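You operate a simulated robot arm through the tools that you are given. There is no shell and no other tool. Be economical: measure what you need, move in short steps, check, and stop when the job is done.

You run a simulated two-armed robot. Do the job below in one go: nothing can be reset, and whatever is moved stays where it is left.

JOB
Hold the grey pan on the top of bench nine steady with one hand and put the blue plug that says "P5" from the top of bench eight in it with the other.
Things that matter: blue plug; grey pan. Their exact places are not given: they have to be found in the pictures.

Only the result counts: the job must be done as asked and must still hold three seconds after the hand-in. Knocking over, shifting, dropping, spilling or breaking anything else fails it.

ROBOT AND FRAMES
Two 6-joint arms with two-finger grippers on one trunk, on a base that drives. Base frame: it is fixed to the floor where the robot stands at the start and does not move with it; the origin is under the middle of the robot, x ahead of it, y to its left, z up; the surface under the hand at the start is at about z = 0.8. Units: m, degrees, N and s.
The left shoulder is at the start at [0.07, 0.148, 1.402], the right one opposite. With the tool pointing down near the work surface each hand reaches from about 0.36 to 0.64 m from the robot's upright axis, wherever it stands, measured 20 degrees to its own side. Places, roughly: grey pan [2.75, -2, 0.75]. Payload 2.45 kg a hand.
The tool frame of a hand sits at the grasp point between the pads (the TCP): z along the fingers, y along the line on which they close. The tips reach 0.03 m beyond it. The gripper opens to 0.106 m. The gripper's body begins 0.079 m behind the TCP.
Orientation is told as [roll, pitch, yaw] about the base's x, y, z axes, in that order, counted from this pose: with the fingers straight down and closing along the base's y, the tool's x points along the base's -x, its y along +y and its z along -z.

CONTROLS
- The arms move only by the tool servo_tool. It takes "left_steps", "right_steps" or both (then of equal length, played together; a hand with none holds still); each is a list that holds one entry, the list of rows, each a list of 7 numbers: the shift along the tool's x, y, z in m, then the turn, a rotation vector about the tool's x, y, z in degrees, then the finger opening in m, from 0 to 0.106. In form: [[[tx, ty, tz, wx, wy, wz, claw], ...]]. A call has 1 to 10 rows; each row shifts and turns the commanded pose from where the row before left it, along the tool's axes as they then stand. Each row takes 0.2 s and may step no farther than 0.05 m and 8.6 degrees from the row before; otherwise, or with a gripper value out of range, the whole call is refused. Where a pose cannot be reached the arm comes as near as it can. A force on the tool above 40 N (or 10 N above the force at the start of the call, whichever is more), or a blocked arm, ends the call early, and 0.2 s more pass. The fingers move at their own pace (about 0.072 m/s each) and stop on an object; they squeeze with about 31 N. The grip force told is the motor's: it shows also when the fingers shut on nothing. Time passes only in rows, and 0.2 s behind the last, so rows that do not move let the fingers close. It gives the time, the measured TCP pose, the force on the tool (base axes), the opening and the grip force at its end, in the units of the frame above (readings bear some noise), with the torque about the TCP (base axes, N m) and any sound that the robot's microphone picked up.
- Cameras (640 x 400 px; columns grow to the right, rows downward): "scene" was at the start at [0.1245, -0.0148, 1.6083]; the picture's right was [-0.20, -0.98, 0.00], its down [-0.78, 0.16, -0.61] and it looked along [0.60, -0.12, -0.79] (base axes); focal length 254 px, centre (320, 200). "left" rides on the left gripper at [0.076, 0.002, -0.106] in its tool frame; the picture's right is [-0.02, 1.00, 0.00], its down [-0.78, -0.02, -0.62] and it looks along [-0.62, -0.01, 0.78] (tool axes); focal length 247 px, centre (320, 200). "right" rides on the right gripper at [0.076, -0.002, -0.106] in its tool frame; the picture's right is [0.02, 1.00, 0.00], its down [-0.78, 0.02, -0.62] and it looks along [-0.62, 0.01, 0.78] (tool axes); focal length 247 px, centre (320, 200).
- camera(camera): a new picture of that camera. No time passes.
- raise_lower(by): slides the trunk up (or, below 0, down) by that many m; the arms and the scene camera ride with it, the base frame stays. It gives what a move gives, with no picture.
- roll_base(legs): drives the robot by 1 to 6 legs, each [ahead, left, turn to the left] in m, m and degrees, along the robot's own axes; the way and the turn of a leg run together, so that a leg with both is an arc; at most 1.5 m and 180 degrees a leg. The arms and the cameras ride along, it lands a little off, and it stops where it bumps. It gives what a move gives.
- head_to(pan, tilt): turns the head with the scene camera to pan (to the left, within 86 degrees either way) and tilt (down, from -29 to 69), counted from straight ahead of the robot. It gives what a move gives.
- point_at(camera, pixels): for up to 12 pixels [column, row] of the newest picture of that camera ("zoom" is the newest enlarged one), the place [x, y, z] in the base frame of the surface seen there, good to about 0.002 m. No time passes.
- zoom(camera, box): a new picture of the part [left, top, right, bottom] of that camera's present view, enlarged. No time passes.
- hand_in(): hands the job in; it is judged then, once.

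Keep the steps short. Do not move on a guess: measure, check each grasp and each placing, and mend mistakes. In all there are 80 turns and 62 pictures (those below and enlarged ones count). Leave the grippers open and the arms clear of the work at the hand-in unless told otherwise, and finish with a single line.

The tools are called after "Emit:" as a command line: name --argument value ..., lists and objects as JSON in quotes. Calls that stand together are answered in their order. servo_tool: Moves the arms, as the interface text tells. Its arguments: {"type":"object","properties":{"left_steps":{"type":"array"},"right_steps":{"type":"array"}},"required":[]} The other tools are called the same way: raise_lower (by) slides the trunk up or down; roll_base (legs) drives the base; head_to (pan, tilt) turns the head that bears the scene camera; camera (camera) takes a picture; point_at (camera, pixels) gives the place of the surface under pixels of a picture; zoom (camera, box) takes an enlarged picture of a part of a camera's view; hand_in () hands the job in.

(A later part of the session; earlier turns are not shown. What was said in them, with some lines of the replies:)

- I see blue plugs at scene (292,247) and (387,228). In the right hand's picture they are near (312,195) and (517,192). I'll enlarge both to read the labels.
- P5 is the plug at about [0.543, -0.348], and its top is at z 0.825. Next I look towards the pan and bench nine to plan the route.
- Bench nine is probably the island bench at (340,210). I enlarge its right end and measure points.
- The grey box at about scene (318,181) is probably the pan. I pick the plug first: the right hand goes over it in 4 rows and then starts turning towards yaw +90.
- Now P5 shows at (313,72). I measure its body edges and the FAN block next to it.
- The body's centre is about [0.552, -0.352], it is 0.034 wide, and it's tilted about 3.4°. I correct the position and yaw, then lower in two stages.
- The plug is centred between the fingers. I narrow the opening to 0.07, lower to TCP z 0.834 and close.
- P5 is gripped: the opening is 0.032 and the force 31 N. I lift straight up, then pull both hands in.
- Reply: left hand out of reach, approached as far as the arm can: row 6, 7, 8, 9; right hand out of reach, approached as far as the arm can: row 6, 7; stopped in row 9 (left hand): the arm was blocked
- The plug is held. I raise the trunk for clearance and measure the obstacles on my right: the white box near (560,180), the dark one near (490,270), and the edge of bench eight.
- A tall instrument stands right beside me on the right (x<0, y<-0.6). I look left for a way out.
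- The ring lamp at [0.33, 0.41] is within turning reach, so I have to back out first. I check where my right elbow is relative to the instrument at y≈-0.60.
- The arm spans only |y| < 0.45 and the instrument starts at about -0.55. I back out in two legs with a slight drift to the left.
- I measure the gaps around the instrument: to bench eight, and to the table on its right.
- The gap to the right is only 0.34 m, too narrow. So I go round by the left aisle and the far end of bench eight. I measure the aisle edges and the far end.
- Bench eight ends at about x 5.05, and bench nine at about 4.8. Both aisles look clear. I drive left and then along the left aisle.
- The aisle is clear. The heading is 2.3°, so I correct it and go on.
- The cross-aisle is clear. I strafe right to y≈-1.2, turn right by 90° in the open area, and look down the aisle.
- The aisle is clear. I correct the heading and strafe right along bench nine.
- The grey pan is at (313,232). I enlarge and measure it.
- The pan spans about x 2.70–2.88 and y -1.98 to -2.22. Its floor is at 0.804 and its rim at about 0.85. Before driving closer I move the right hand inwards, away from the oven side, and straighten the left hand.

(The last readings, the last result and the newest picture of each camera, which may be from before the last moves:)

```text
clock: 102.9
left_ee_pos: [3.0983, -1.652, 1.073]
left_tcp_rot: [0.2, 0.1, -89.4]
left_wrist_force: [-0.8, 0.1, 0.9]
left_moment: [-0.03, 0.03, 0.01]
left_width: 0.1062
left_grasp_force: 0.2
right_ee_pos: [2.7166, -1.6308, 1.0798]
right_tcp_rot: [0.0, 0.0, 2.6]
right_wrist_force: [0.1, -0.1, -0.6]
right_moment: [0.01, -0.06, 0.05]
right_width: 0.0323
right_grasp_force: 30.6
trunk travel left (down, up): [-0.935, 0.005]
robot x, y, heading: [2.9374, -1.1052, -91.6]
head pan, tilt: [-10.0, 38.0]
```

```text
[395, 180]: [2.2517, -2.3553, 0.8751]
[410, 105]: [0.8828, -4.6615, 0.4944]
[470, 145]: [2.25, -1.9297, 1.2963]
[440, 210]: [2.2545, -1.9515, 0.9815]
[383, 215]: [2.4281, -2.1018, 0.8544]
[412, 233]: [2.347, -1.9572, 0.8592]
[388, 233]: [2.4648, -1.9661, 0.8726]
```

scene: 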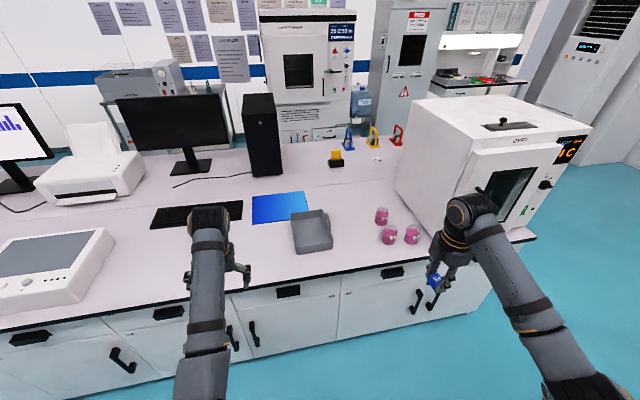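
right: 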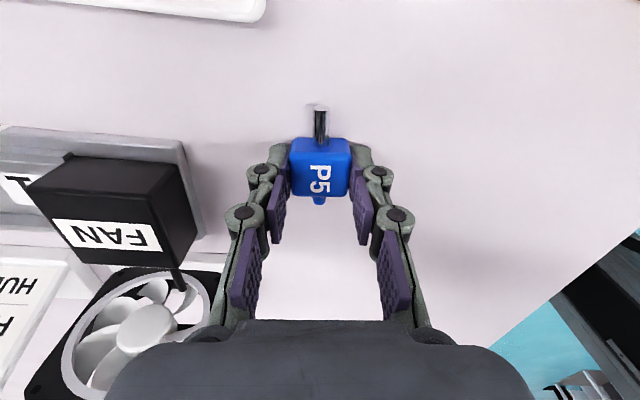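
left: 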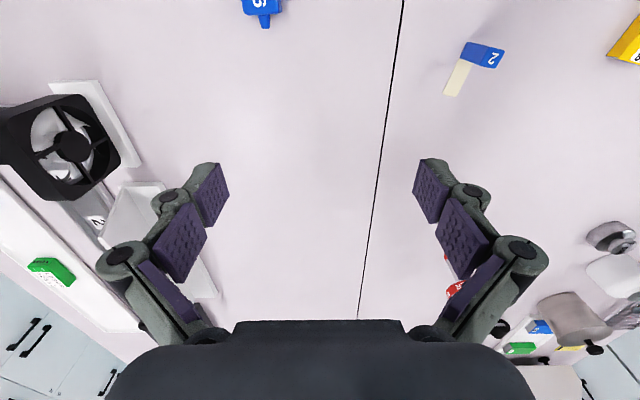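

The oven ends at x 2.255 and the jars at z 0.88, so the path is clear. I drive sideways 0.14 m, then ahead 0.44 m.

Emit:
roll_base --legs '[[0, -0.14, 1.5], [0.44, 0, 0]]'

Emit:
head_to --pan 0 --tilt 55

Emit:
camera --camera "scene"

Emit:
camera --camera "left"

```text
clock: 106.5
left_ee_pos: [2.9748, -2.0851, 1.0721]
left_tcp_rot: [0.0, 0.0, -87.6]
left_wrist_force: [-0.6, 0.5, 0.5]
left_moment: [-0.04, 0.0, -0.02]
left_width: 0.1059
left_grasp_force: 0.0
right_ee_pos: [2.5935, -2.0775, 1.0805]
right_tcp_rot: [-0.2, 0.0, 4.4]
right_wrist_force: [-0.3, 0.2, -0.2]
right_moment: [-0.02, -0.03, -0.02]
right_width: 0.0325
right_grasp_force: 30.9
trunk travel left (down, up): [-0.935, 0.005]
robot x, y, heading: [2.7974, -1.5467, -89.6]
head pan, tilt: [-10.0, 38.0]
```

```text
clock: 107.3
left_ee_pos: [2.9757, -2.0875, 1.0731]
left_tcp_rot: [0.0, 0.2, -87.6]
left_wrist_force: [0.5, 0.1, 0.1]
left_moment: [-0.01, 0.01, 0.03]
left_width: 0.106
left_grasp_force: 0.0
right_ee_pos: [2.5941, -2.0799, 1.0808]
right_tcp_rot: [-0.2, -0.1, 4.5]
right_wrist_force: [-0.2, -0.4, -1.0]
right_moment: [0.01, 0.01, 0.02]
right_width: 0.0325
right_grasp_force: 31.3
trunk travel left (down, up): [-0.935, 0.005]
robot x, y, heading: [2.8031, -1.548, -89.7]
head pan, tilt: [0.0, 55.0]
```

```text
35 pictures are left
```

scene: 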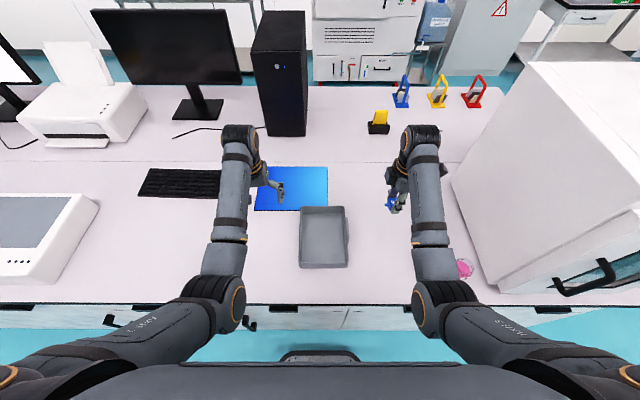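

```text
34 pictures are left
```

left: 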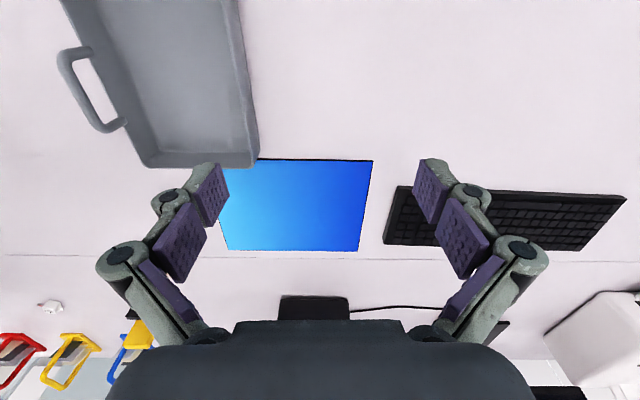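

I measure the pan's rim in both pictures.

Emit:
point_at --camera "left" --pixels '[[244, 80], [247, 80], [241, 80], [238, 80], [233, 80], [252, 130], [237, 30], [150, 163], [200, 160], [250, 160], [180, 80], [212, 170]]'

Emit:
point_at --camera "scene" --pixels '[[323, 208], [301, 210], [301, 240], [300, 262], [345, 260], [342, 210], [350, 237], [324, 260], [305, 240], [340, 240], [325, 235], [325, 267]]'

Emit:
zoom --camera "scene" --box '[280, 190, 376, 280]'

```text
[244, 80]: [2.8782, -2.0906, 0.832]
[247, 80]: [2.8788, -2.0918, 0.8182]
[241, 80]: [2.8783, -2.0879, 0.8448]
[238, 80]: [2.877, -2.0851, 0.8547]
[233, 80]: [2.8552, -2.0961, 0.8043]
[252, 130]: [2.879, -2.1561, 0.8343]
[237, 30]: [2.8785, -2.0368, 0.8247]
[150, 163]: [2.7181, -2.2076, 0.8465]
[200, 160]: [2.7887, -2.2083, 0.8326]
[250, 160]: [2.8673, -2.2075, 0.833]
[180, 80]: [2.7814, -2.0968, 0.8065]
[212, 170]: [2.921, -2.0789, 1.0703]
```

```text
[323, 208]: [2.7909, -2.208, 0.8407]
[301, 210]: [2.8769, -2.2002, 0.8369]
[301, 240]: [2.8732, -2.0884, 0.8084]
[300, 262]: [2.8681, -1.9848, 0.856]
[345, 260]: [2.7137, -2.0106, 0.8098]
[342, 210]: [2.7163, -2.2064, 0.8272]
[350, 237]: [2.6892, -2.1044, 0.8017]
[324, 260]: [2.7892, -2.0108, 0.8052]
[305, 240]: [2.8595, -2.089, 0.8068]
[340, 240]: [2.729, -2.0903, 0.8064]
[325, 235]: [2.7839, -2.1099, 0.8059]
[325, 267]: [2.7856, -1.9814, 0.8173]
```

```text
4.44 times, centred on (328, 235) of scene
```

zoom: 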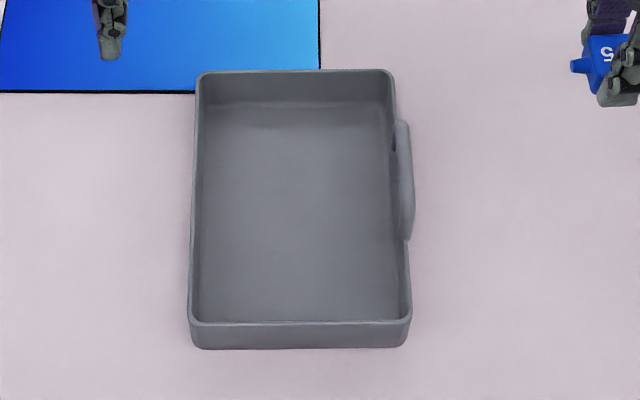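

The left wall's outer face is at x 2.8785, the rim at z 0.856 and the inner floor at 0.806. The left hand goes over the wall's centre (2.876, -2.14) with its fingers across it, and partly lowers.

Emit:
servo_tool --left_steps '[[[-0.026, -0.048, 0, 0, 0, 2.4, 0.06], [-0.026, -0.05, 0, 0, 0, 0, 0.06], [0, 0, 0.04, 0, 0, 0, 0.06], [0, 0, 0.04, 0, 0, 0, 0.06], [0, 0, 0.04, 0, 0, 0, 0.06], [0, 0, 0, 0, 0, 0, 0.06], [0, 0, 0, 0, 0, 0, 0.06]]]'

Emit:
camera --camera "left"

```text
refused: row 1 steps farther than a row can; nothing moved
```

```text
32 pictures are left
```

left: 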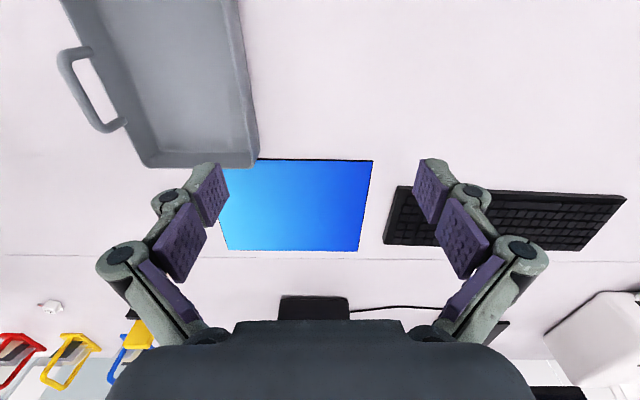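

That call was refused because row 1 stepped too far. I split it into smaller rows.

Emit:
servo_tool --left_steps '[[[-0.018, -0.033, 0, 0, 0, 2.4, 0.06], [-0.018, -0.033, 0, 0, 0, 0, 0.06], [-0.017, -0.033, 0, 0, 0, 0, 0.06], [0, 0, 0.04, 0, 0, 0, 0.06], [0, 0, 0.04, 0, 0, 0, 0.06], [0, 0, 0.04, 0, 0, 0, 0.06], [0, 0, 0, 0, 0, 0, 0.06], [0, 0, 0, 0, 0, 0, 0.06]]]'

Emit:
camera --camera "left"

```text
clock: 109.1
left_ee_pos: [2.8787, -2.1438, 0.957]
left_tcp_rot: [0.1, 0.2, -90.1]
left_wrist_force: [1.0, 0.0, 0.5]
left_moment: [0.0, -0.01, 0.02]
left_width: 0.0598
left_grasp_force: 0.1
right_ee_pos: [2.5945, -2.0778, 1.0806]
right_tcp_rot: [0.0, -0.1, 4.5]
right_wrist_force: [0.1, -0.1, -0.9]
right_moment: [-0.01, 0.01, -0.03]
right_width: 0.0325
right_grasp_force: 31.1
trunk travel left (down, up): [-0.935, 0.005]
robot x, y, heading: [2.8018, -1.5467, -89.6]
head pan, tilt: [0.0, 55.0]
```

```text
31 pictures are left
```

left: 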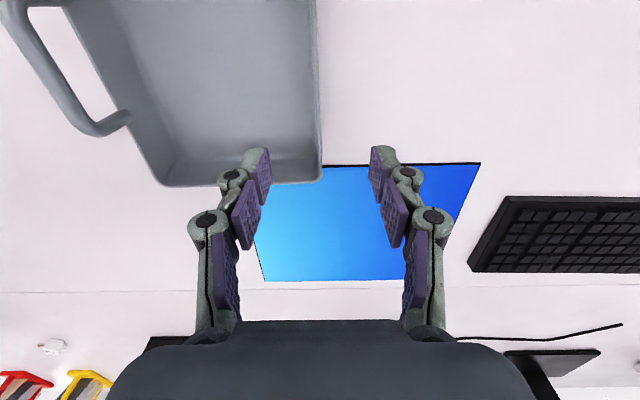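

The wall is centred at column ~318. I shift by -2 mm in x, lower to z 0.848 and close gently.

Emit:
servo_tool --left_steps '[[[0, -0.002, 0.04, 0, 0, 0, 0.06], [0, 0, 0.04, 0, 0, 0, 0.06], [0, 0, 0.029, 0, 0, 0, 0.06], [0, 0, 0, 0, 0, 0, 0.06]]]'

Emit:
camera --camera "left"

```text
clock: 110.1
left_ee_pos: [2.8952, -2.1033, 0.8777]
left_tcp_rot: [0.1, 0.1, -90.0]
left_wrist_force: [0.1, -0.8, 0.0]
left_moment: [-0.04, -0.02, 0.01]
left_width: 0.0597
left_grasp_force: 0.0
left hand out of reach, approached as far as the arm can: row 1, 2, 3
right_ee_pos: [2.5943, -2.0787, 1.0807]
right_tcp_rot: [-0.1, 0.0, 4.5]
right_wrist_force: [0.5, -0.4, -0.4]
right_moment: [0.02, -0.05, 0.01]
right_width: 0.0326
right_grasp_force: 31.1
trunk travel left (down, up): [-0.935, 0.005]
robot x, y, heading: [2.8025, -1.5478, -89.5]
head pan, tilt: [0.0, 55.0]
```

```text
30 pictures are left
```

left: 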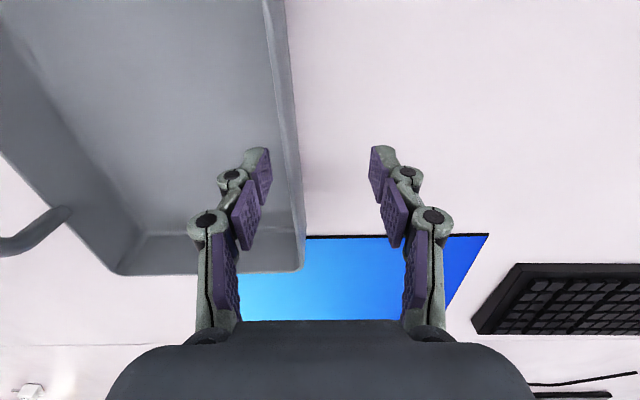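

The arm runs out of reach there because the trunk is up. I lift the left hand back above the rim and lower the trunk 0.08 m.

Emit:
servo_tool --left_steps '[[[0, 0, -0.04, 0, 0, 0, 0.06], [0, 0, -0.04, 0, 0, 0, 0.06], [0, 0, -0.04, 0, 0, 0, 0.06], [0, 0, 0, 0, 0, 0, 0.06]]]'

Emit:
raise_lower --by -0.08

```text
clock: 111.1
left_ee_pos: [2.8958, -2.1054, 0.9983]
left_tcp_rot: [0.2, 0.2, -90.0]
left_wrist_force: [-0.6, -0.6, 0.1]
left_moment: [0.0, 0.05, -0.01]
left_width: 0.0601
left_grasp_force: 0.1
right_ee_pos: [2.5933, -2.0787, 1.0811]
right_tcp_rot: [-0.1, 0.0, 4.4]
right_wrist_force: [0.2, -0.7, -0.2]
right_moment: [-0.01, 0.01, 0.05]
right_width: 0.0326
right_grasp_force: 30.9
trunk travel left (down, up): [-0.935, 0.005]
robot x, y, heading: [2.7987, -1.5472, -89.9]
head pan, tilt: [0.0, 55.0]
```

```text
clock: 112.3
left_ee_pos: [2.8961, -2.1051, 0.9185]
left_tcp_rot: [0.2, 0.1, -89.9]
left_wrist_force: [0.2, -0.5, 0.0]
left_moment: [-0.01, -0.02, 0.01]
left_width: 0.0599
left_grasp_force: 0.2
right_ee_pos: [2.5932, -2.0779, 1.001]
right_tcp_rot: [-0.1, 0.0, 4.4]
right_wrist_force: [0.1, -0.2, -0.3]
right_moment: [0.02, 0.03, 0.01]
right_width: 0.0328
right_grasp_force: 30.8
trunk travel left (down, up): [-0.855, 0.085]
robot x, y, heading: [2.7954, -1.5473, -89.8]
head pan, tilt: [0.0, 55.0]
```

Emit:
servo_tool --left_steps '[[[-0.012, -0.01, 0, 0, 0, 0, 0.06], [-0.012, -0.01, 0, 0, 0, 0, 0.06], [0, 0, 0.035, 0, 0, 0, 0.06], [0, 0, 0.035, 0, 0, 0, 0.06], [0, 0, 0, 0, 0, 0, 0.06]]]'

Emit:
camera --camera "left"

```text
clock: 113.5
left_ee_pos: [2.8759, -2.1308, 0.8486]
left_tcp_rot: [0.1, 0.1, -90.0]
left_wrist_force: [-1.1, -0.5, -0.7]
left_moment: [-0.03, 0.02, 0.03]
left_width: 0.0599
left_grasp_force: 0.0
right_ee_pos: [2.5934, -2.0795, 1.0007]
right_tcp_rot: [-0.1, -0.1, 4.4]
right_wrist_force: [-1.1, -0.4, 0.3]
right_moment: [0.0, 0.02, 0.01]
right_width: 0.0327
right_grasp_force: 30.6
trunk travel left (down, up): [-0.855, 0.085]
robot x, y, heading: [2.7978, -1.5445, -89.6]
head pan, tilt: [0.0, 55.0]
```

```text
29 pictures are left
```

left: 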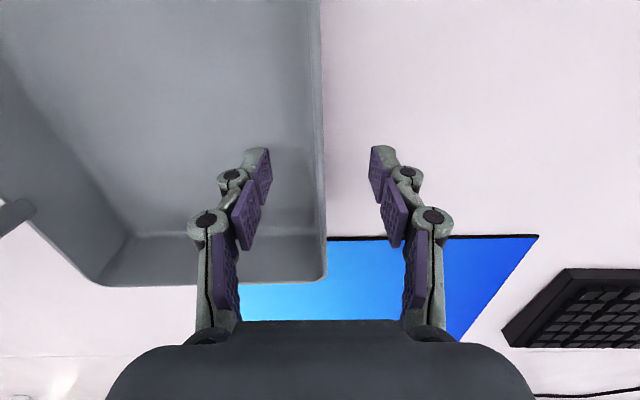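

The fingers straddle the wall. Now I close the left hand on it.

Emit:
servo_tool --left_steps '[[[0, 0, 0, 0, 0, 0, 0.03], [0, 0, 0, 0, 0, 0, 0.015], [0, 0, 0, 0, 0, 0, 0.0], [0, 0, 0, 0, 0, 0, 0.0], [0, 0, 0, 0, 0, 0, 0.0]]]'

Emit:
camera --camera "left"

Emit:
camera --camera "right"

```text
clock: 114.7
left_ee_pos: [2.876, -2.1308, 0.8492]
left_tcp_rot: [0.1, 0.1, -90.0]
left_wrist_force: [0.3, -0.9, 0.6]
left_moment: [-0.1, -0.03, 0.08]
left_width: 0.0058
left_grasp_force: 31.2
right_ee_pos: [2.5942, -2.0793, 1.0001]
right_tcp_rot: [-0.1, 0.0, 4.4]
right_wrist_force: [0.3, 0.3, -0.2]
right_moment: [-0.02, -0.02, -0.01]
right_width: 0.0326
right_grasp_force: 31.0
trunk travel left (down, up): [-0.855, 0.085]
robot x, y, heading: [2.804, -1.5509, -89.8]
head pan, tilt: [0.0, 55.0]
```

```text
28 pictures are left
```

left: 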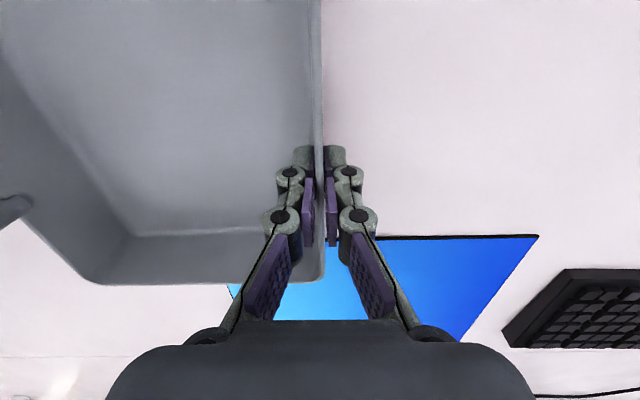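

```text
27 pictures are left
```

right: 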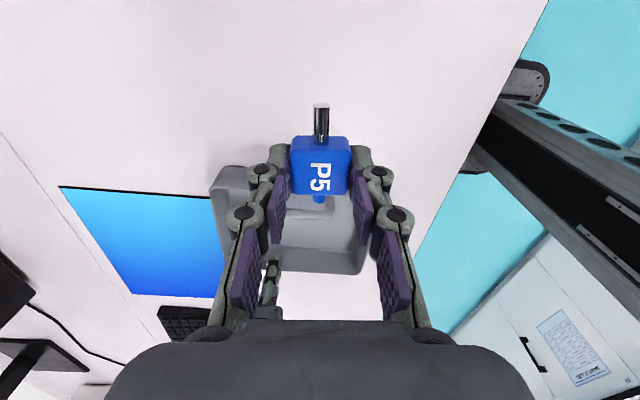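

The pan wall is gripped at 0.0058 m with 31 N, and the pan hasn't shifted. I move the plug over the pan to about (2.76, -2.055), still high.

Emit:
servo_tool --right_steps '[[[-0.042, 0.0028, 0, 0, 0, 0, 0.015], [-0.042, 0.0028, 0, 0, 0, 0, 0.015], [-0.042, 0.0028, 0, 0, 0, 0, 0.015], [-0.0415, 0.0028, 0, 0, 0, 0, 0.015], [0, 0, 0, 0, 0, 0, 0.015]]]'

Emit:
camera --camera "right"

Emit:
camera --camera "scene"

```text
clock: 115.6
left_ee_pos: [2.8758, -2.1306, 0.849]
left_tcp_rot: [0.1, 0.1, -90.0]
left_wrist_force: [-1.4, -0.3, 0.1]
left_moment: [-0.17, 0.04, -0.01]
left_width: 0.0063
left_grasp_force: 30.5
right_ee_pos: [2.6288, -2.0749, 0.9877]
right_tcp_rot: [-0.1, 9.4, 0.3]
right_wrist_force: [0.4, -0.6, 0.1]
right_moment: [-0.02, -0.02, 0.04]
right_width: 0.0327
right_grasp_force: 31.1
right hand out of reach, approached as far as the arm can: row 4
trunk travel left (down, up): [-0.855, 0.085]
robot x, y, heading: [2.8028, -1.5503, -89.8]
head pan, tilt: [0.0, 55.0]
stopped in row 4 (right hand): the arm was blocked; the commanded pose is now the measured one
```

```text
26 pictures are left
```

right: 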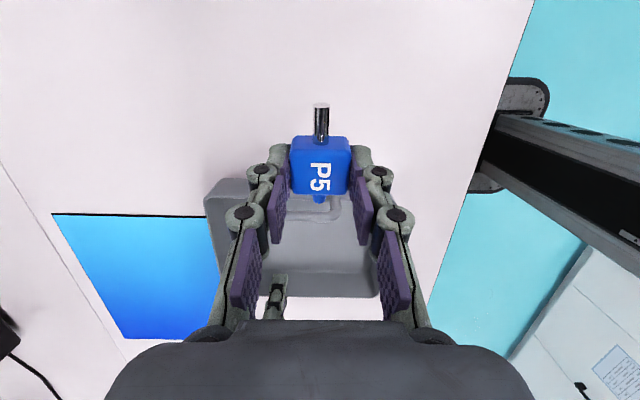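

```text
25 pictures are left
```

scene: 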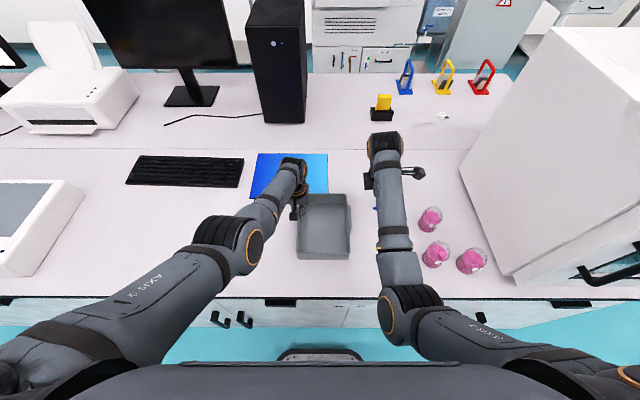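

The right arm reached a joint limit at this yaw. I back out, straighten the pitch, and turn the hand to about -45° so it can come inwards.

Emit:
servo_tool --right_steps '[[[0.015, 0, 0, 0, -4.7, 0, 0.015], [0.015, 0, 0, 0, -4.7, 0, 0.015], [0, 0, 0, 0, 0, 8, 0.015], [0, 0, 0, 0, 0, 8, 0.015], [0, 0, 0, 0, 0, 8, 0.015], [0, 0, 0, 0, 0, 8, 0.015], [0, 0, 0, 0, 0, 8, 0.015], [0, 0, 0, 0, 0, 8, 0.015], [0, 0, 0, 0, 0, 0, 0.015]]]'

```text
clock: 117.6
left_ee_pos: [2.8761, -2.1293, 0.8495]
left_tcp_rot: [0.1, 0.2, -89.9]
left_wrist_force: [0.6, -0.6, 0.6]
left_moment: [0.05, -0.02, -0.03]
left_width: 0.0058
left_grasp_force: 31.0
right_ee_pos: [2.6015, -2.0742, 0.9917]
right_tcp_rot: [-0.1, -0.1, -47.7]
right_wrist_force: [-0.8, -0.2, 0.8]
right_moment: [0.03, -0.06, -0.05]
right_width: 0.0325
right_grasp_force: 31.5
trunk travel left (down, up): [-0.855, 0.085]
robot x, y, heading: [2.7999, -1.5449, -89.3]
head pan, tilt: [0.0, 55.0]
```

Emit:
servo_tool --right_steps '[[[-0.0241, 0.0317, 0, 0, 0, 0, 0.015], [-0.0241, 0.0317, 0, 0, 0, 0, 0.015], [-0.0241, 0.0317, 0, 0, 0, 0, 0.015], [-0.0241, 0.0317, 0, 0, 0, 0, 0.015], [0, 0, 0, 0, 0, 0, 0.015]]]'

Emit:
camera --camera "right"

Emit:
camera --camera "scene"

```text
clock: 118.6
left_ee_pos: [2.8752, -2.13, 0.8495]
left_tcp_rot: [0.2, 0.3, -90.1]
left_wrist_force: [-1.1, -0.1, 0.1]
left_moment: [-0.14, -0.03, 0.01]
left_width: 0.006
left_grasp_force: 30.6
right_ee_pos: [2.6287, -2.0725, 0.9752]
right_tcp_rot: [-7.6, 6.2, -52.2]
right_wrist_force: [0.0, 0.2, -0.5]
right_moment: [0.01, 0.04, -0.05]
right_width: 0.0325
right_grasp_force: 30.7
right hand out of reach, approached as far as the arm can: row 4
trunk travel left (down, up): [-0.855, 0.085]
robot x, y, heading: [2.8018, -1.5461, -89.5]
head pan, tilt: [0.0, 55.0]
stopped in row 4 (right hand): the arm was blocked; the commanded pose is now the measured one
```

```text
24 pictures are left
```

right: 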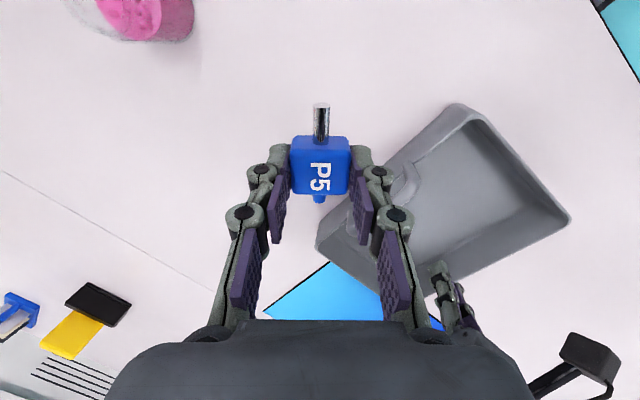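

```text
23 pictures are left
```

scene: 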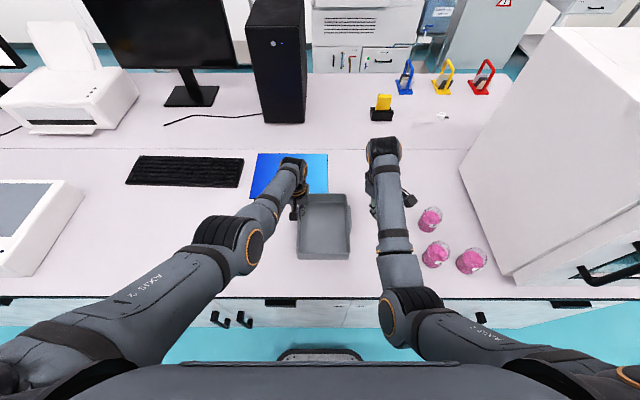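

The limit seems to be how far the arm can fold at this height. I straighten the hand just outside the pan's right side, and lower it to z 0.91 so the arm stretches more. The plug's bottom is then about 2 cm above the rim.

Emit:
servo_tool --right_steps '[[[0.01, -0.013, 0, -3.8, -3.1, 0, 0.015], [0.01, -0.013, 0, -3.8, -3.1, 0, 0.015], [0, 0, 0, 0, 0, 0, 0.015], [0, 0, 0.03, 0, 0, 0, 0.015], [0, 0, 0.03, 0, 0, 0, 0.015], [0, 0, 0, 0, 0, 0, 0.015]]]'

Emit:
camera --camera "right"

```text
clock: 120.0
left_ee_pos: [2.876, -2.1288, 0.849]
left_tcp_rot: [0.3, 0.2, -90.2]
left_wrist_force: [-0.8, -1.3, -0.8]
left_moment: [0.09, 0.0, 0.1]
left_width: 0.0058
left_grasp_force: 31.6
right_ee_pos: [2.5967, -2.0712, 0.9167]
right_tcp_rot: [0.4, -0.1, -51.6]
right_wrist_force: [0.1, -0.1, -0.4]
right_moment: [0.01, -0.03, -0.04]
right_width: 0.0325
right_grasp_force: 31.5
trunk travel left (down, up): [-0.855, 0.085]
robot x, y, heading: [2.8039, -1.5472, -89.7]
head pan, tilt: [0.0, 55.0]
```

```text
22 pictures are left
```

right: 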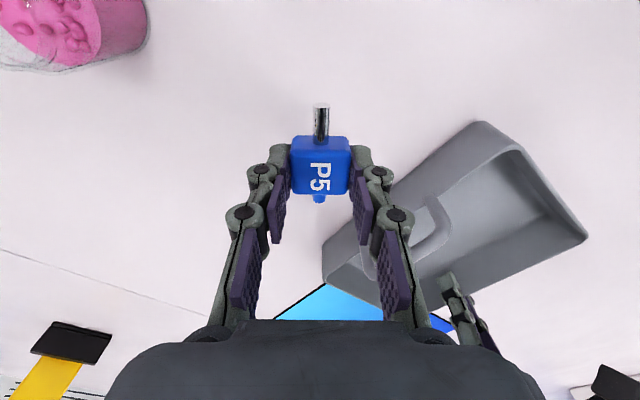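

I check the handle's height, then move inwards step by step.

Emit:
point_at --camera "right" --pixels '[[445, 225], [440, 205], [484, 123], [420, 250], [500, 135]]'

Emit:
servo_tool --right_steps '[[[-0.0123, 0.0158, 0, 0, 0, 0, 0.015], [-0.0123, 0.0158, 0, 0, 0, 0, 0.015], [-0.0123, 0.0158, 0, 0, 0, 0, 0.015], [0, 0, 0, 0, 0, 0, 0.015]]]'

```text
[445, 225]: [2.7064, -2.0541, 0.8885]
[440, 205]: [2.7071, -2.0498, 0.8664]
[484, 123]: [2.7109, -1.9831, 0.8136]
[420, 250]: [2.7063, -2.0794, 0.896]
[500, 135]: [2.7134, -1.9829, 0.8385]
```

```text
clock: 121.0
left_ee_pos: [2.8761, -2.1292, 0.849]
left_tcp_rot: [0.1, 0.1, -90.1]
left_wrist_force: [0.9, 0.0, -0.3]
left_moment: [0.0, 0.01, -0.05]
left_width: 0.0061
left_grasp_force: 30.5
right_ee_pos: [2.6561, -2.0708, 0.9168]
right_tcp_rot: [0.5, -0.1, -51.6]
right_wrist_force: [0.0, 0.0, 0.0]
right_moment: [0.0, 0.01, 0.03]
right_width: 0.0324
right_grasp_force: 30.8
trunk travel left (down, up): [-0.855, 0.085]
robot x, y, heading: [2.8036, -1.5487, -89.9]
head pan, tilt: [0.0, 55.0]
```

The handle is a loop standing up to z≈0.90 at x 2.706. I'll pass over it at z 0.96 and slightly farther out (y -2.095), in small steps.

Emit:
servo_tool --right_steps '[[[0, 0, -0.022, 0, 0, 0, 0.015], [0, 0, -0.022, 0, 0, 0, 0.015], [-0.0209, 0.0167, 0, 0, 0, 0, 0.015], [0, 0, 0, 0, 0, 0, 0.015]]]'

Emit:
servo_tool --right_steps '[[[-0.0209, 0.0167, 0, 0, 0, 0, 0.015], [0, 0, 0, 0, 0, 0, 0.015]]]'

```text
clock: 122.0
left_ee_pos: [2.8758, -2.1303, 0.8489]
left_tcp_rot: [0.1, 0.1, -90.1]
left_wrist_force: [-0.2, -0.6, -0.9]
left_moment: [0.04, 0.02, -0.04]
left_width: 0.0061
left_grasp_force: 30.6
right_ee_pos: [2.6673, -2.0773, 0.9615]
right_tcp_rot: [-0.9, 1.0, -52.3]
right_wrist_force: [0.7, -0.4, 0.5]
right_moment: [-0.02, -0.02, -0.02]
right_width: 0.0325
right_grasp_force: 31.0
trunk travel left (down, up): [-0.855, 0.085]
robot x, y, heading: [2.8042, -1.5504, -89.8]
head pan, tilt: [0.0, 55.0]
```

```text
clock: 122.8
left_ee_pos: [2.8767, -2.1287, 0.8496]
left_tcp_rot: [0.1, 0.2, -90.1]
left_wrist_force: [-0.2, -1.0, -1.2]
left_moment: [-0.15, -0.01, 0.04]
left_width: 0.0061
left_grasp_force: 31.5
right_ee_pos: [2.6663, -2.0874, 0.9587]
right_tcp_rot: [-2.8, 2.4, -53.6]
right_wrist_force: [0.2, 0.6, 0.3]
right_moment: [0.02, -0.03, -0.01]
right_width: 0.0328
right_grasp_force: 31.3
trunk travel left (down, up): [-0.855, 0.085]
robot x, y, heading: [2.8007, -1.5464, -89.6]
head pan, tilt: [0.0, 55.0]
stopped in row 2 (right hand): the arm was blocked; the commanded pose is now the measured one
```

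The right arm runs into its folding limit again. So I'll reposition: release the pan, and back the base 0.08 m and 0.04 m to the left, which makes both arms reach farther out. First I open and lift the left hand, back the right hand out and turn it to yaw ≈ -5.

Emit:
servo_tool --left_steps '[[[0, 0, 0, 0, 0, 0, 0.06], [0, 0, 0, 0, 0, 0, 0.06], [0, 0, 0, 0, 0, 0, 0.06], [0, 0, -0.035, 0, 0, 0, 0.06], [0, 0, -0.04, 0, 0, 0, 0.06], [0, 0, 0, 0, 0, 0, 0.06], [0, 0, 0, 0, 0, 0, 0.06], [0, 0, 0, 0, 0, 0, 0.06], [0, 0, 0, 0, 0, 0, 0.06], [0, 0, 0, 0, 0, 0, 0.06]]]' --right_steps '[[[0.02, -0.025, 0, -2.8, -2.4, 0, 0.015], [0.02, -0.025, 0, 0, 0, 0, 0.015], [0, 0, 0, 0, 0, -8.2, 0.015], [0, 0, 0, 0, 0, -8.2, 0.015], [0, 0, 0, 0, 0, -8.2, 0.015], [0, 0, 0, 0, 0, -8.2, 0.015], [0, 0, 0, 0, 0, -8.2, 0.015], [0, 0, 0, 0, 0, -8.2, 0.015], [0, 0, 0, 0, 0, 0, 0.015], [0, 0, 0, 0, 0, 0, 0.015]]]'

Emit:
camera --camera "left"

```text
clock: 125.0
left_ee_pos: [2.8754, -2.1284, 0.9262]
left_tcp_rot: [0.1, 0.1, -90.1]
left_wrist_force: [-0.4, 0.1, 0.5]
left_moment: [-0.02, 0.02, 0.02]
left_width: 0.0599
left_grasp_force: 0.0
right_ee_pos: [2.6051, -2.0848, 0.96]
right_tcp_rot: [-0.1, -0.2, -4.1]
right_wrist_force: [-0.3, 0.4, -0.6]
right_moment: [-0.02, 0.03, 0.02]
right_width: 0.0322
right_grasp_force: 30.7
trunk travel left (down, up): [-0.855, 0.085]
robot x, y, heading: [2.8029, -1.552, -89.8]
head pan, tilt: [0.0, 55.0]
```

```text
21 pictures are left
```

left: 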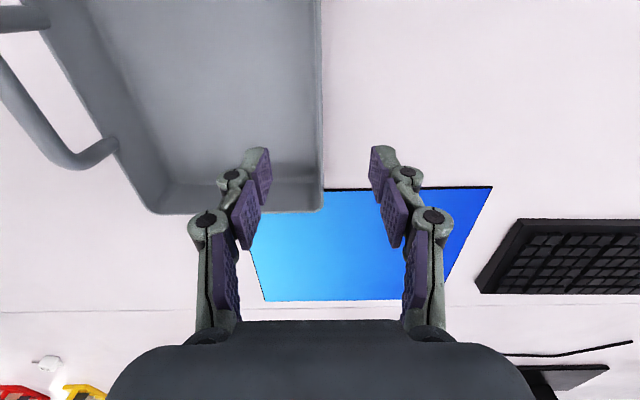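

The pan stayed in place. I drive 0.08 m back and 0.04 m left.

Emit:
roll_base --legs '[[-0.08, 0.04, 0]]'

Emit:
raise_lower --by -0.02

Emit:
camera --camera "left"

```text
clock: 126.0
left_ee_pos: [2.9145, -2.0549, 0.9253]
left_tcp_rot: [0.3, 0.2, -90.1]
left_wrist_force: [-0.2, -0.7, -0.3]
left_moment: [0.03, -0.02, -0.01]
left_width: 0.0599
left_grasp_force: 0.1
right_ee_pos: [2.6442, -2.0098, 0.9577]
right_tcp_rot: [0.0, -0.2, -4.1]
right_wrist_force: [-0.2, -0.1, -0.5]
right_moment: [0.0, -0.03, -0.01]
right_width: 0.0323
right_grasp_force: 30.9
trunk travel left (down, up): [-0.855, 0.085]
robot x, y, heading: [2.8369, -1.4715, -89.6]
head pan, tilt: [0.0, 55.0]
```

```text
clock: 126.7
left_ee_pos: [2.9153, -2.0507, 0.9065]
left_tcp_rot: [0.1, 0.1, -90.1]
left_wrist_force: [0.5, 0.7, 0.6]
left_moment: [-0.01, 0.04, 0.0]
left_width: 0.0602
left_grasp_force: 0.0
right_ee_pos: [2.6444, -2.0072, 0.9403]
right_tcp_rot: [-0.3, -0.1, -4.1]
right_wrist_force: [0.6, 0.3, 0.1]
right_moment: [-0.04, 0.01, -0.03]
right_width: 0.0321
right_grasp_force: 31.4
trunk travel left (down, up): [-0.835, 0.105]
robot x, y, heading: [2.8408, -1.4672, -89.8]
head pan, tilt: [0.0, 55.0]
```

```text
20 pictures are left
```

left: 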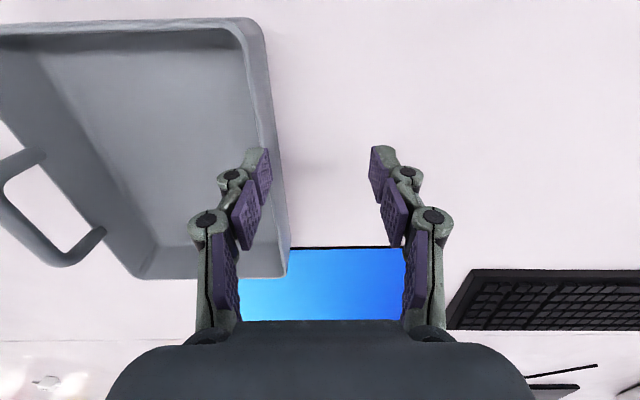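

Now I test the right hand's reach: inwards along y≈-2.005, where there's no handle, at z 0.94.

Emit:
servo_tool --right_steps '[[[-0.03, 0.0022, 0, 0, 0, 0, 0.015], [-0.03, 0.0022, 0, 0, 0, 0, 0.015], [0, 0, 0, 0, 0, 0, 0.015]]]'

Emit:
camera --camera "right"

```text
clock: 127.5
left_ee_pos: [2.9151, -2.0517, 0.907]
left_tcp_rot: [0.3, 0.1, -90.0]
left_wrist_force: [-0.1, -1.0, -0.9]
left_moment: [-0.02, -0.02, 0.03]
left_width: 0.06
left_grasp_force: 0.1
right_ee_pos: [2.704, -2.0095, 0.9399]
right_tcp_rot: [-0.1, -0.2, -4.1]
right_wrist_force: [-1.1, -0.1, -0.3]
right_moment: [-0.01, -0.04, 0.02]
right_width: 0.0326
right_grasp_force: 31.1
trunk travel left (down, up): [-0.835, 0.105]
robot x, y, heading: [2.8386, -1.4689, -89.9]
head pan, tilt: [0.0, 55.0]
```

```text
19 pictures are left
```

right: 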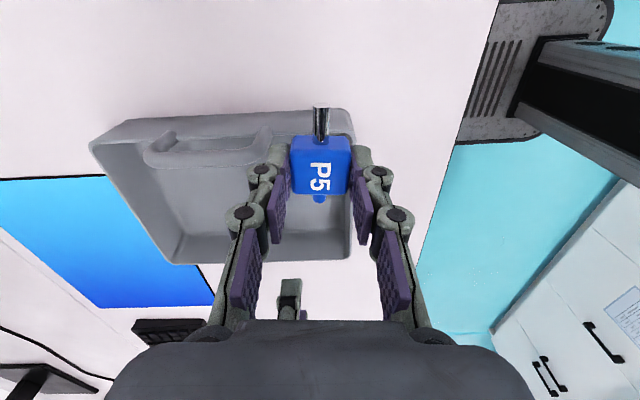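

That works. I continue inwards to x 2.763, then to y -2.035, and lower a little.

Emit:
servo_tool --right_steps '[[[-0.02, 0.0015, 0.005, 0, 0, 0, 0.015], [-0.02, 0.0015, 0.005, 0, 0, 0, 0.015], [-0.018, 0.0015, 0.005, 0, 0, 0, 0.015], [0, -0.025, 0, 0, 0, 0, 0.015], [0, 0, 0, 0, 0, 0, 0.015]]]'

Emit:
camera --camera "right"

```text
clock: 128.7
left_ee_pos: [2.9161, -2.0521, 0.9063]
left_tcp_rot: [0.1, 0.2, -90.0]
left_wrist_force: [0.0, -1.1, -1.3]
left_moment: [-0.04, 0.04, 0.01]
left_width: 0.06
left_grasp_force: 0.0
right_ee_pos: [2.751, -2.0357, 0.9258]
right_tcp_rot: [-0.3, 0.6, -4.7]
right_wrist_force: [-0.6, -0.1, 0.0]
right_moment: [0.01, -0.02, -0.01]
right_width: 0.0324
right_grasp_force: 30.9
trunk travel left (down, up): [-0.835, 0.105]
robot x, y, heading: [2.8395, -1.4689, -90.0]
head pan, tilt: [0.0, 55.0]
```

```text
18 pictures are left
```

right: 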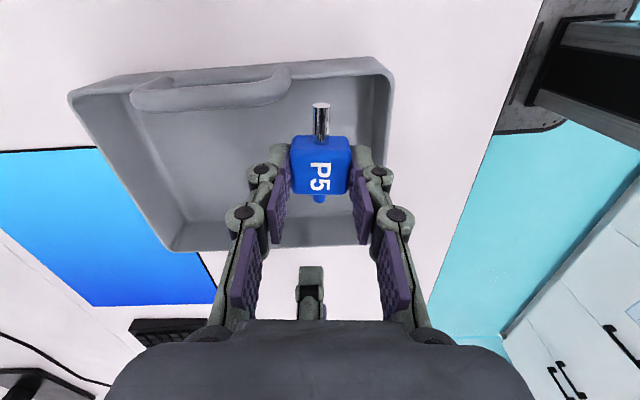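

The right hand is over the pan, at its limit but steady. Now the left hand goes onto the wall again: to x 2.8755, y -2.06, then down.

Emit:
servo_tool --left_steps '[[[-0.004, -0.02, 0, 0, 0, 0, 0.06], [-0.004, -0.0205, 0, 0, 0, 0, 0.06], [0, 0, 0, 0, 0, 0, 0.06], [0, 0, 0.03, 0, 0, 0, 0.06], [0, 0, 0.027, 0, 0, 0, 0.06], [0, 0, 0, 0, 0, 0, 0.06]]]'

Emit:
camera --camera "left"

```text
clock: 130.1
left_ee_pos: [2.8779, -2.0544, 0.8497]
left_tcp_rot: [0.1, 0.0, -90.1]
left_wrist_force: [-0.3, -0.4, 0.2]
left_moment: [0.03, 0.03, -0.02]
left_width: 0.0599
left_grasp_force: 0.1
left hand out of reach, approached as far as the arm can: row 5
right_ee_pos: [2.751, -2.0349, 0.9258]
right_tcp_rot: [-0.4, 0.7, -4.7]
right_wrist_force: [-0.2, 0.6, -0.7]
right_moment: [0.0, -0.02, -0.02]
right_width: 0.0323
right_grasp_force: 30.9
trunk travel left (down, up): [-0.835, 0.105]
robot x, y, heading: [2.8458, -1.4681, -89.7]
head pan, tilt: [0.0, 55.0]
```

```text
17 pictures are left
```

left: 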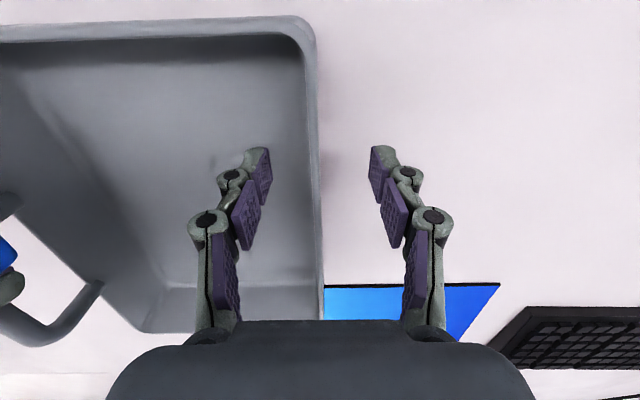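

The fingers straddle the wall. After a 2 mm trim I close.

Emit:
servo_tool --left_steps '[[[0.003, -0.002, 0, 0, 0, 0, 0.06], [0, 0, 0, 0, 0, 0, 0.03], [0, 0, 0, 0, 0, 0, 0.012], [0, 0, 0, 0, 0, 0, 0.0], [0, 0, 0, 0, 0, 0, 0.0], [0, 0, 0, 0, 0, 0, 0.0]]]'

Emit:
camera --camera "right"

```text
clock: 131.5
left_ee_pos: [2.8766, -2.0523, 0.8496]
left_tcp_rot: [0.0, 0.1, -90.1]
left_wrist_force: [-0.2, 0.0, 0.0]
left_moment: [-0.01, 0.01, 0.06]
left_width: 0.006
left_grasp_force: 31.2
right_ee_pos: [2.752, -2.0355, 0.9263]
right_tcp_rot: [-0.3, 0.7, -4.6]
right_wrist_force: [-0.3, -0.6, -0.5]
right_moment: [0.03, -0.01, 0.03]
right_width: 0.0325
right_grasp_force: 31.1
trunk travel left (down, up): [-0.835, 0.105]
robot x, y, heading: [2.8436, -1.4662, -89.8]
head pan, tilt: [0.0, 55.0]
```

```text
16 pictures are left
```

right: 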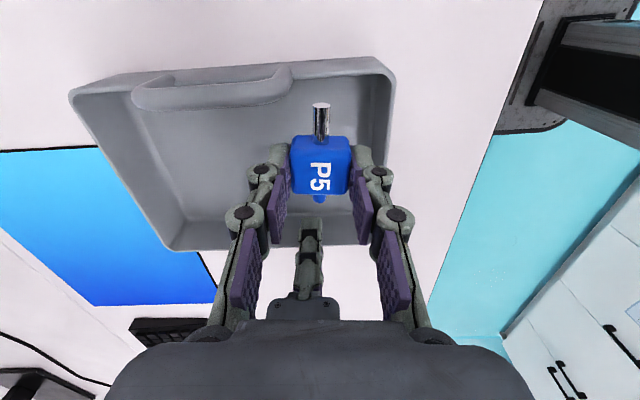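

The pan is held again (0.006 m, 31 N), and the plug is over the pan's near-right corner, inside the walls. I lower it towards the floor, to TCP z ≈ 0.843.

Emit:
servo_tool --right_steps '[[[0, 0, 0.025, 0, 0, 0, 0.015], [0, 0, 0.025, 0, 0, 0, 0.015], [0, 0, 0.02, 0, 0, 0, 0.015], [0, 0, 0.012, 0, 0, 0, 0.015], [0, 0, 0, 0, 0, 0, 0.015]]]'

Emit:
camera --camera "right"

```text
clock: 132.7
left_ee_pos: [2.8764, -2.0513, 0.8495]
left_tcp_rot: [0.1, 0.1, -90.0]
left_wrist_force: [-0.4, 0.0, -0.1]
left_moment: [0.12, 0.02, 0.02]
left_width: 0.0057
left_grasp_force: 30.9
right_ee_pos: [2.7607, -2.0333, 0.8431]
right_tcp_rot: [-0.1, -0.2, -4.2]
right_wrist_force: [0.0, -0.1, 0.6]
right_moment: [0.0, -0.02, -0.02]
right_width: 0.0324
right_grasp_force: 31.0
trunk travel left (down, up): [-0.835, 0.105]
robot x, y, heading: [2.8448, -1.4692, -89.9]
head pan, tilt: [0.0, 55.0]
```

```text
15 pictures are left
```

right: 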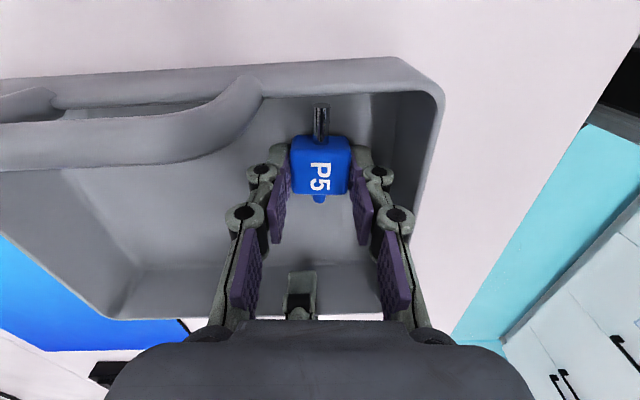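

It's just above the floor. I lower 3 mm more, open to 0.048, and check before lifting.

Emit:
servo_tool --right_steps '[[[0, 0, 0.003, 0, 0, 0, 0.015], [0, 0, 0, 0, 0, 0, 0.015], [0, 0, 0, 0, 0, 0, 0.048], [0, 0, 0, 0, 0, 0, 0.048], [0, 0, 0, 0, 0, 0, 0.048]]]'

Emit:
camera --camera "right"

```text
clock: 133.9
left_ee_pos: [2.8764, -2.0531, 0.8495]
left_tcp_rot: [0.0, 0.0, -90.0]
left_wrist_force: [-0.2, -0.5, 0.4]
left_moment: [-0.01, 0.02, 0.02]
left_width: 0.006
left_grasp_force: 31.4
right_ee_pos: [2.7623, -2.0318, 0.8418]
right_tcp_rot: [-0.2, -0.2, -4.2]
right_wrist_force: [0.2, 0.9, -0.6]
right_moment: [0.0, 0.02, 0.02]
right_width: 0.0483
right_grasp_force: 0.1
trunk travel left (down, up): [-0.835, 0.105]
robot x, y, heading: [2.8379, -1.4698, -89.6]
head pan, tilt: [0.0, 55.0]
```

```text
14 pictures are left
```

right: 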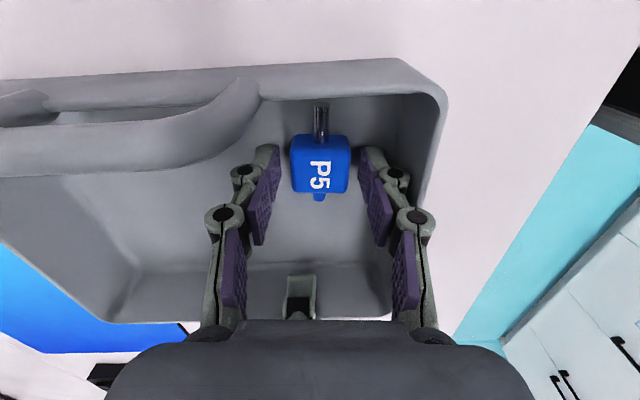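

P5 lies flat on the pan floor and is released. I lift the right hand straight up and retreat over the near right corner, while the left still holds.

Emit:
servo_tool --right_steps '[[[0, 0, -0.03, 0, 0, 0, 0.048], [0, 0, -0.03, 0, 0, 0, 0.048], [0, 0, -0.02, 0, 0, 0, 0.048], [0.02, 0.02, 0, 0, 0, 0, 0.048], [0.02, 0.005, -0.02, 0, 0, 0, 0.048], [0.03, 0, -0.01, 0, 0, 0, 0.048], [0.04, 0, 0, 0, 0, 0, 0.048], [0.04, 0, -0.01, 0, 0, 0, 0.048], [0, 0, 0, 0, 0, 0, 0.048]]]'

Emit:
camera --camera "left"

Emit:
camera --camera "right"

```text
clock: 135.9
left_ee_pos: [2.8772, -2.0519, 0.849]
left_tcp_rot: [0.1, 0.2, -90.2]
left_wrist_force: [-1.0, -0.2, 0.5]
left_moment: [0.03, 0.03, 0.0]
left_width: 0.006
left_grasp_force: 31.2
right_ee_pos: [2.6133, -1.9982, 0.9587]
right_tcp_rot: [0.0, -0.1, -4.1]
right_wrist_force: [0.0, 0.2, 0.4]
right_moment: [0.02, -0.03, -0.05]
right_width: 0.048
right_grasp_force: 0.0
trunk travel left (down, up): [-0.835, 0.105]
robot x, y, heading: [2.8429, -1.4721, -89.8]
head pan, tilt: [0.0, 55.0]
```

```text
13 pictures are left
```

left: 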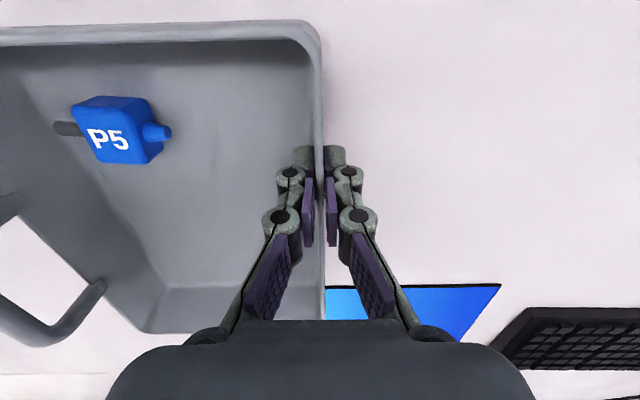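

```text
12 pictures are left
```

right: 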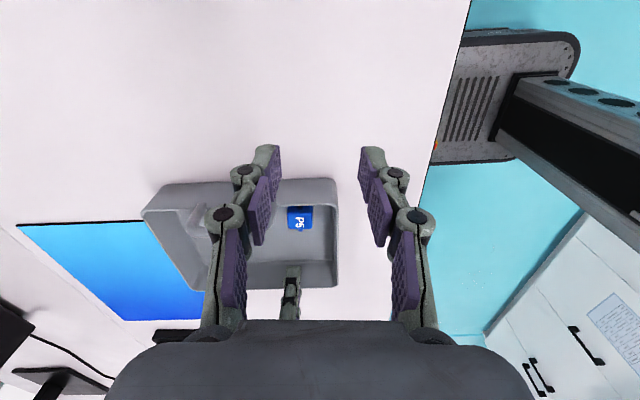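

P5 sits in the pan. Now I open the left hand, lift it, move it clear, and open both grippers.

Emit:
servo_tool --left_steps '[[[0, 0, 0, 0, 0, 0, 0.06], [0, 0, 0, 0, 0, 0, 0.06], [0, 0, 0, 0, 0, 0, 0.06], [0, 0, -0.03, 0, 0, 0, 0.06], [0, 0, -0.027, 0, 0, 0, 0.06], [0, 0.03, -0.01, 0, 0, 0, 0.06], [0, 0.04, -0.01, 0, 0, 0, 0.06], [0, 0.04, -0.02, 0, 0, 0, 0.06], [0, 0, 0, 0, 0, 0, 0.09], [0, 0, 0, 0, 0, 0, 0.106]]]' --right_steps '[[[0, 0, 0, 0, 0, 0, 0.048], [0, 0, 0, 0, 0, 0, 0.048], [0.03, 0, 0, 0, 0, 0, 0.048], [0, 0, 0, 0, 0, 0, 0.08], [0, 0, 0, 0, 0, 0, 0.106], [0, 0, 0, 0, 0, 0, 0.106], [0, 0, 0, 0, 0, 0, 0.106], [0, 0, 0, 0, 0, 0, 0.106], [0, 0, 0, 0, 0, 0, 0.106], [0, 0, 0, 0, 0, 0, 0.106]]]'

Emit:
camera --camera "scene"

```text
clock: 138.1
left_ee_pos: [2.9828, -2.0492, 0.9445]
left_tcp_rot: [0.2, 0.1, -90.1]
left_wrist_force: [0.0, 0.0, -0.1]
left_moment: [0.01, 0.03, 0.02]
left_width: 0.1062
left_grasp_force: 0.2
right_ee_pos: [2.5817, -1.9972, 0.9589]
right_tcp_rot: [-0.1, -0.1, -4.2]
right_wrist_force: [0.7, -0.3, -0.2]
right_moment: [0.01, -0.02, 0.01]
right_width: 0.106
right_grasp_force: 0.2
trunk travel left (down, up): [-0.835, 0.105]
robot x, y, heading: [2.8406, -1.4667, -89.6]
head pan, tilt: [0.0, 55.0]
```

```text
11 pictures are left
```

scene: 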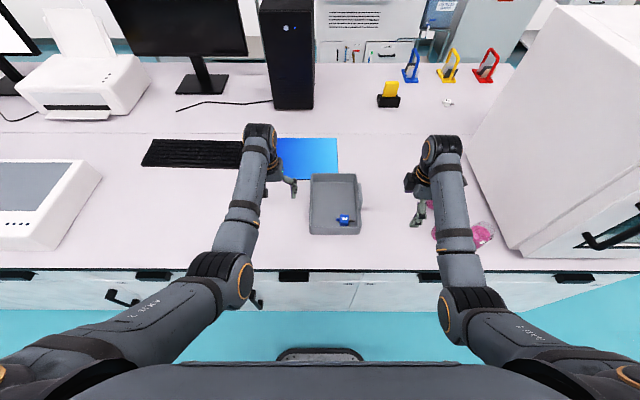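

P5 is in the pan at (344,220) and both hands are clear and open. I check once more that the jars near the right hand are untouched.

Emit:
zoom --camera "scene" --box '[290, 160, 510, 270]'

```text
2.91 times, centred on (400, 215) of scene
```

zoom: 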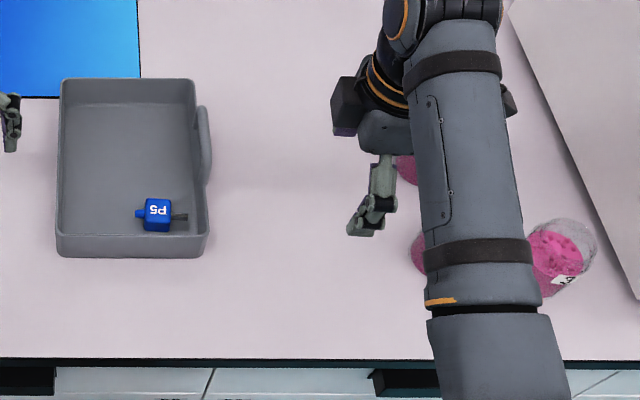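

The pan, plug and jars are all standing as they should, so I hand in.

Emit:
hand_in

```text
The job is handed in.
```

The blue plug P5 lies in the grey pan on bench nine, put there with the right hand while the left hand held the pan, and both grippers are now open and clear.
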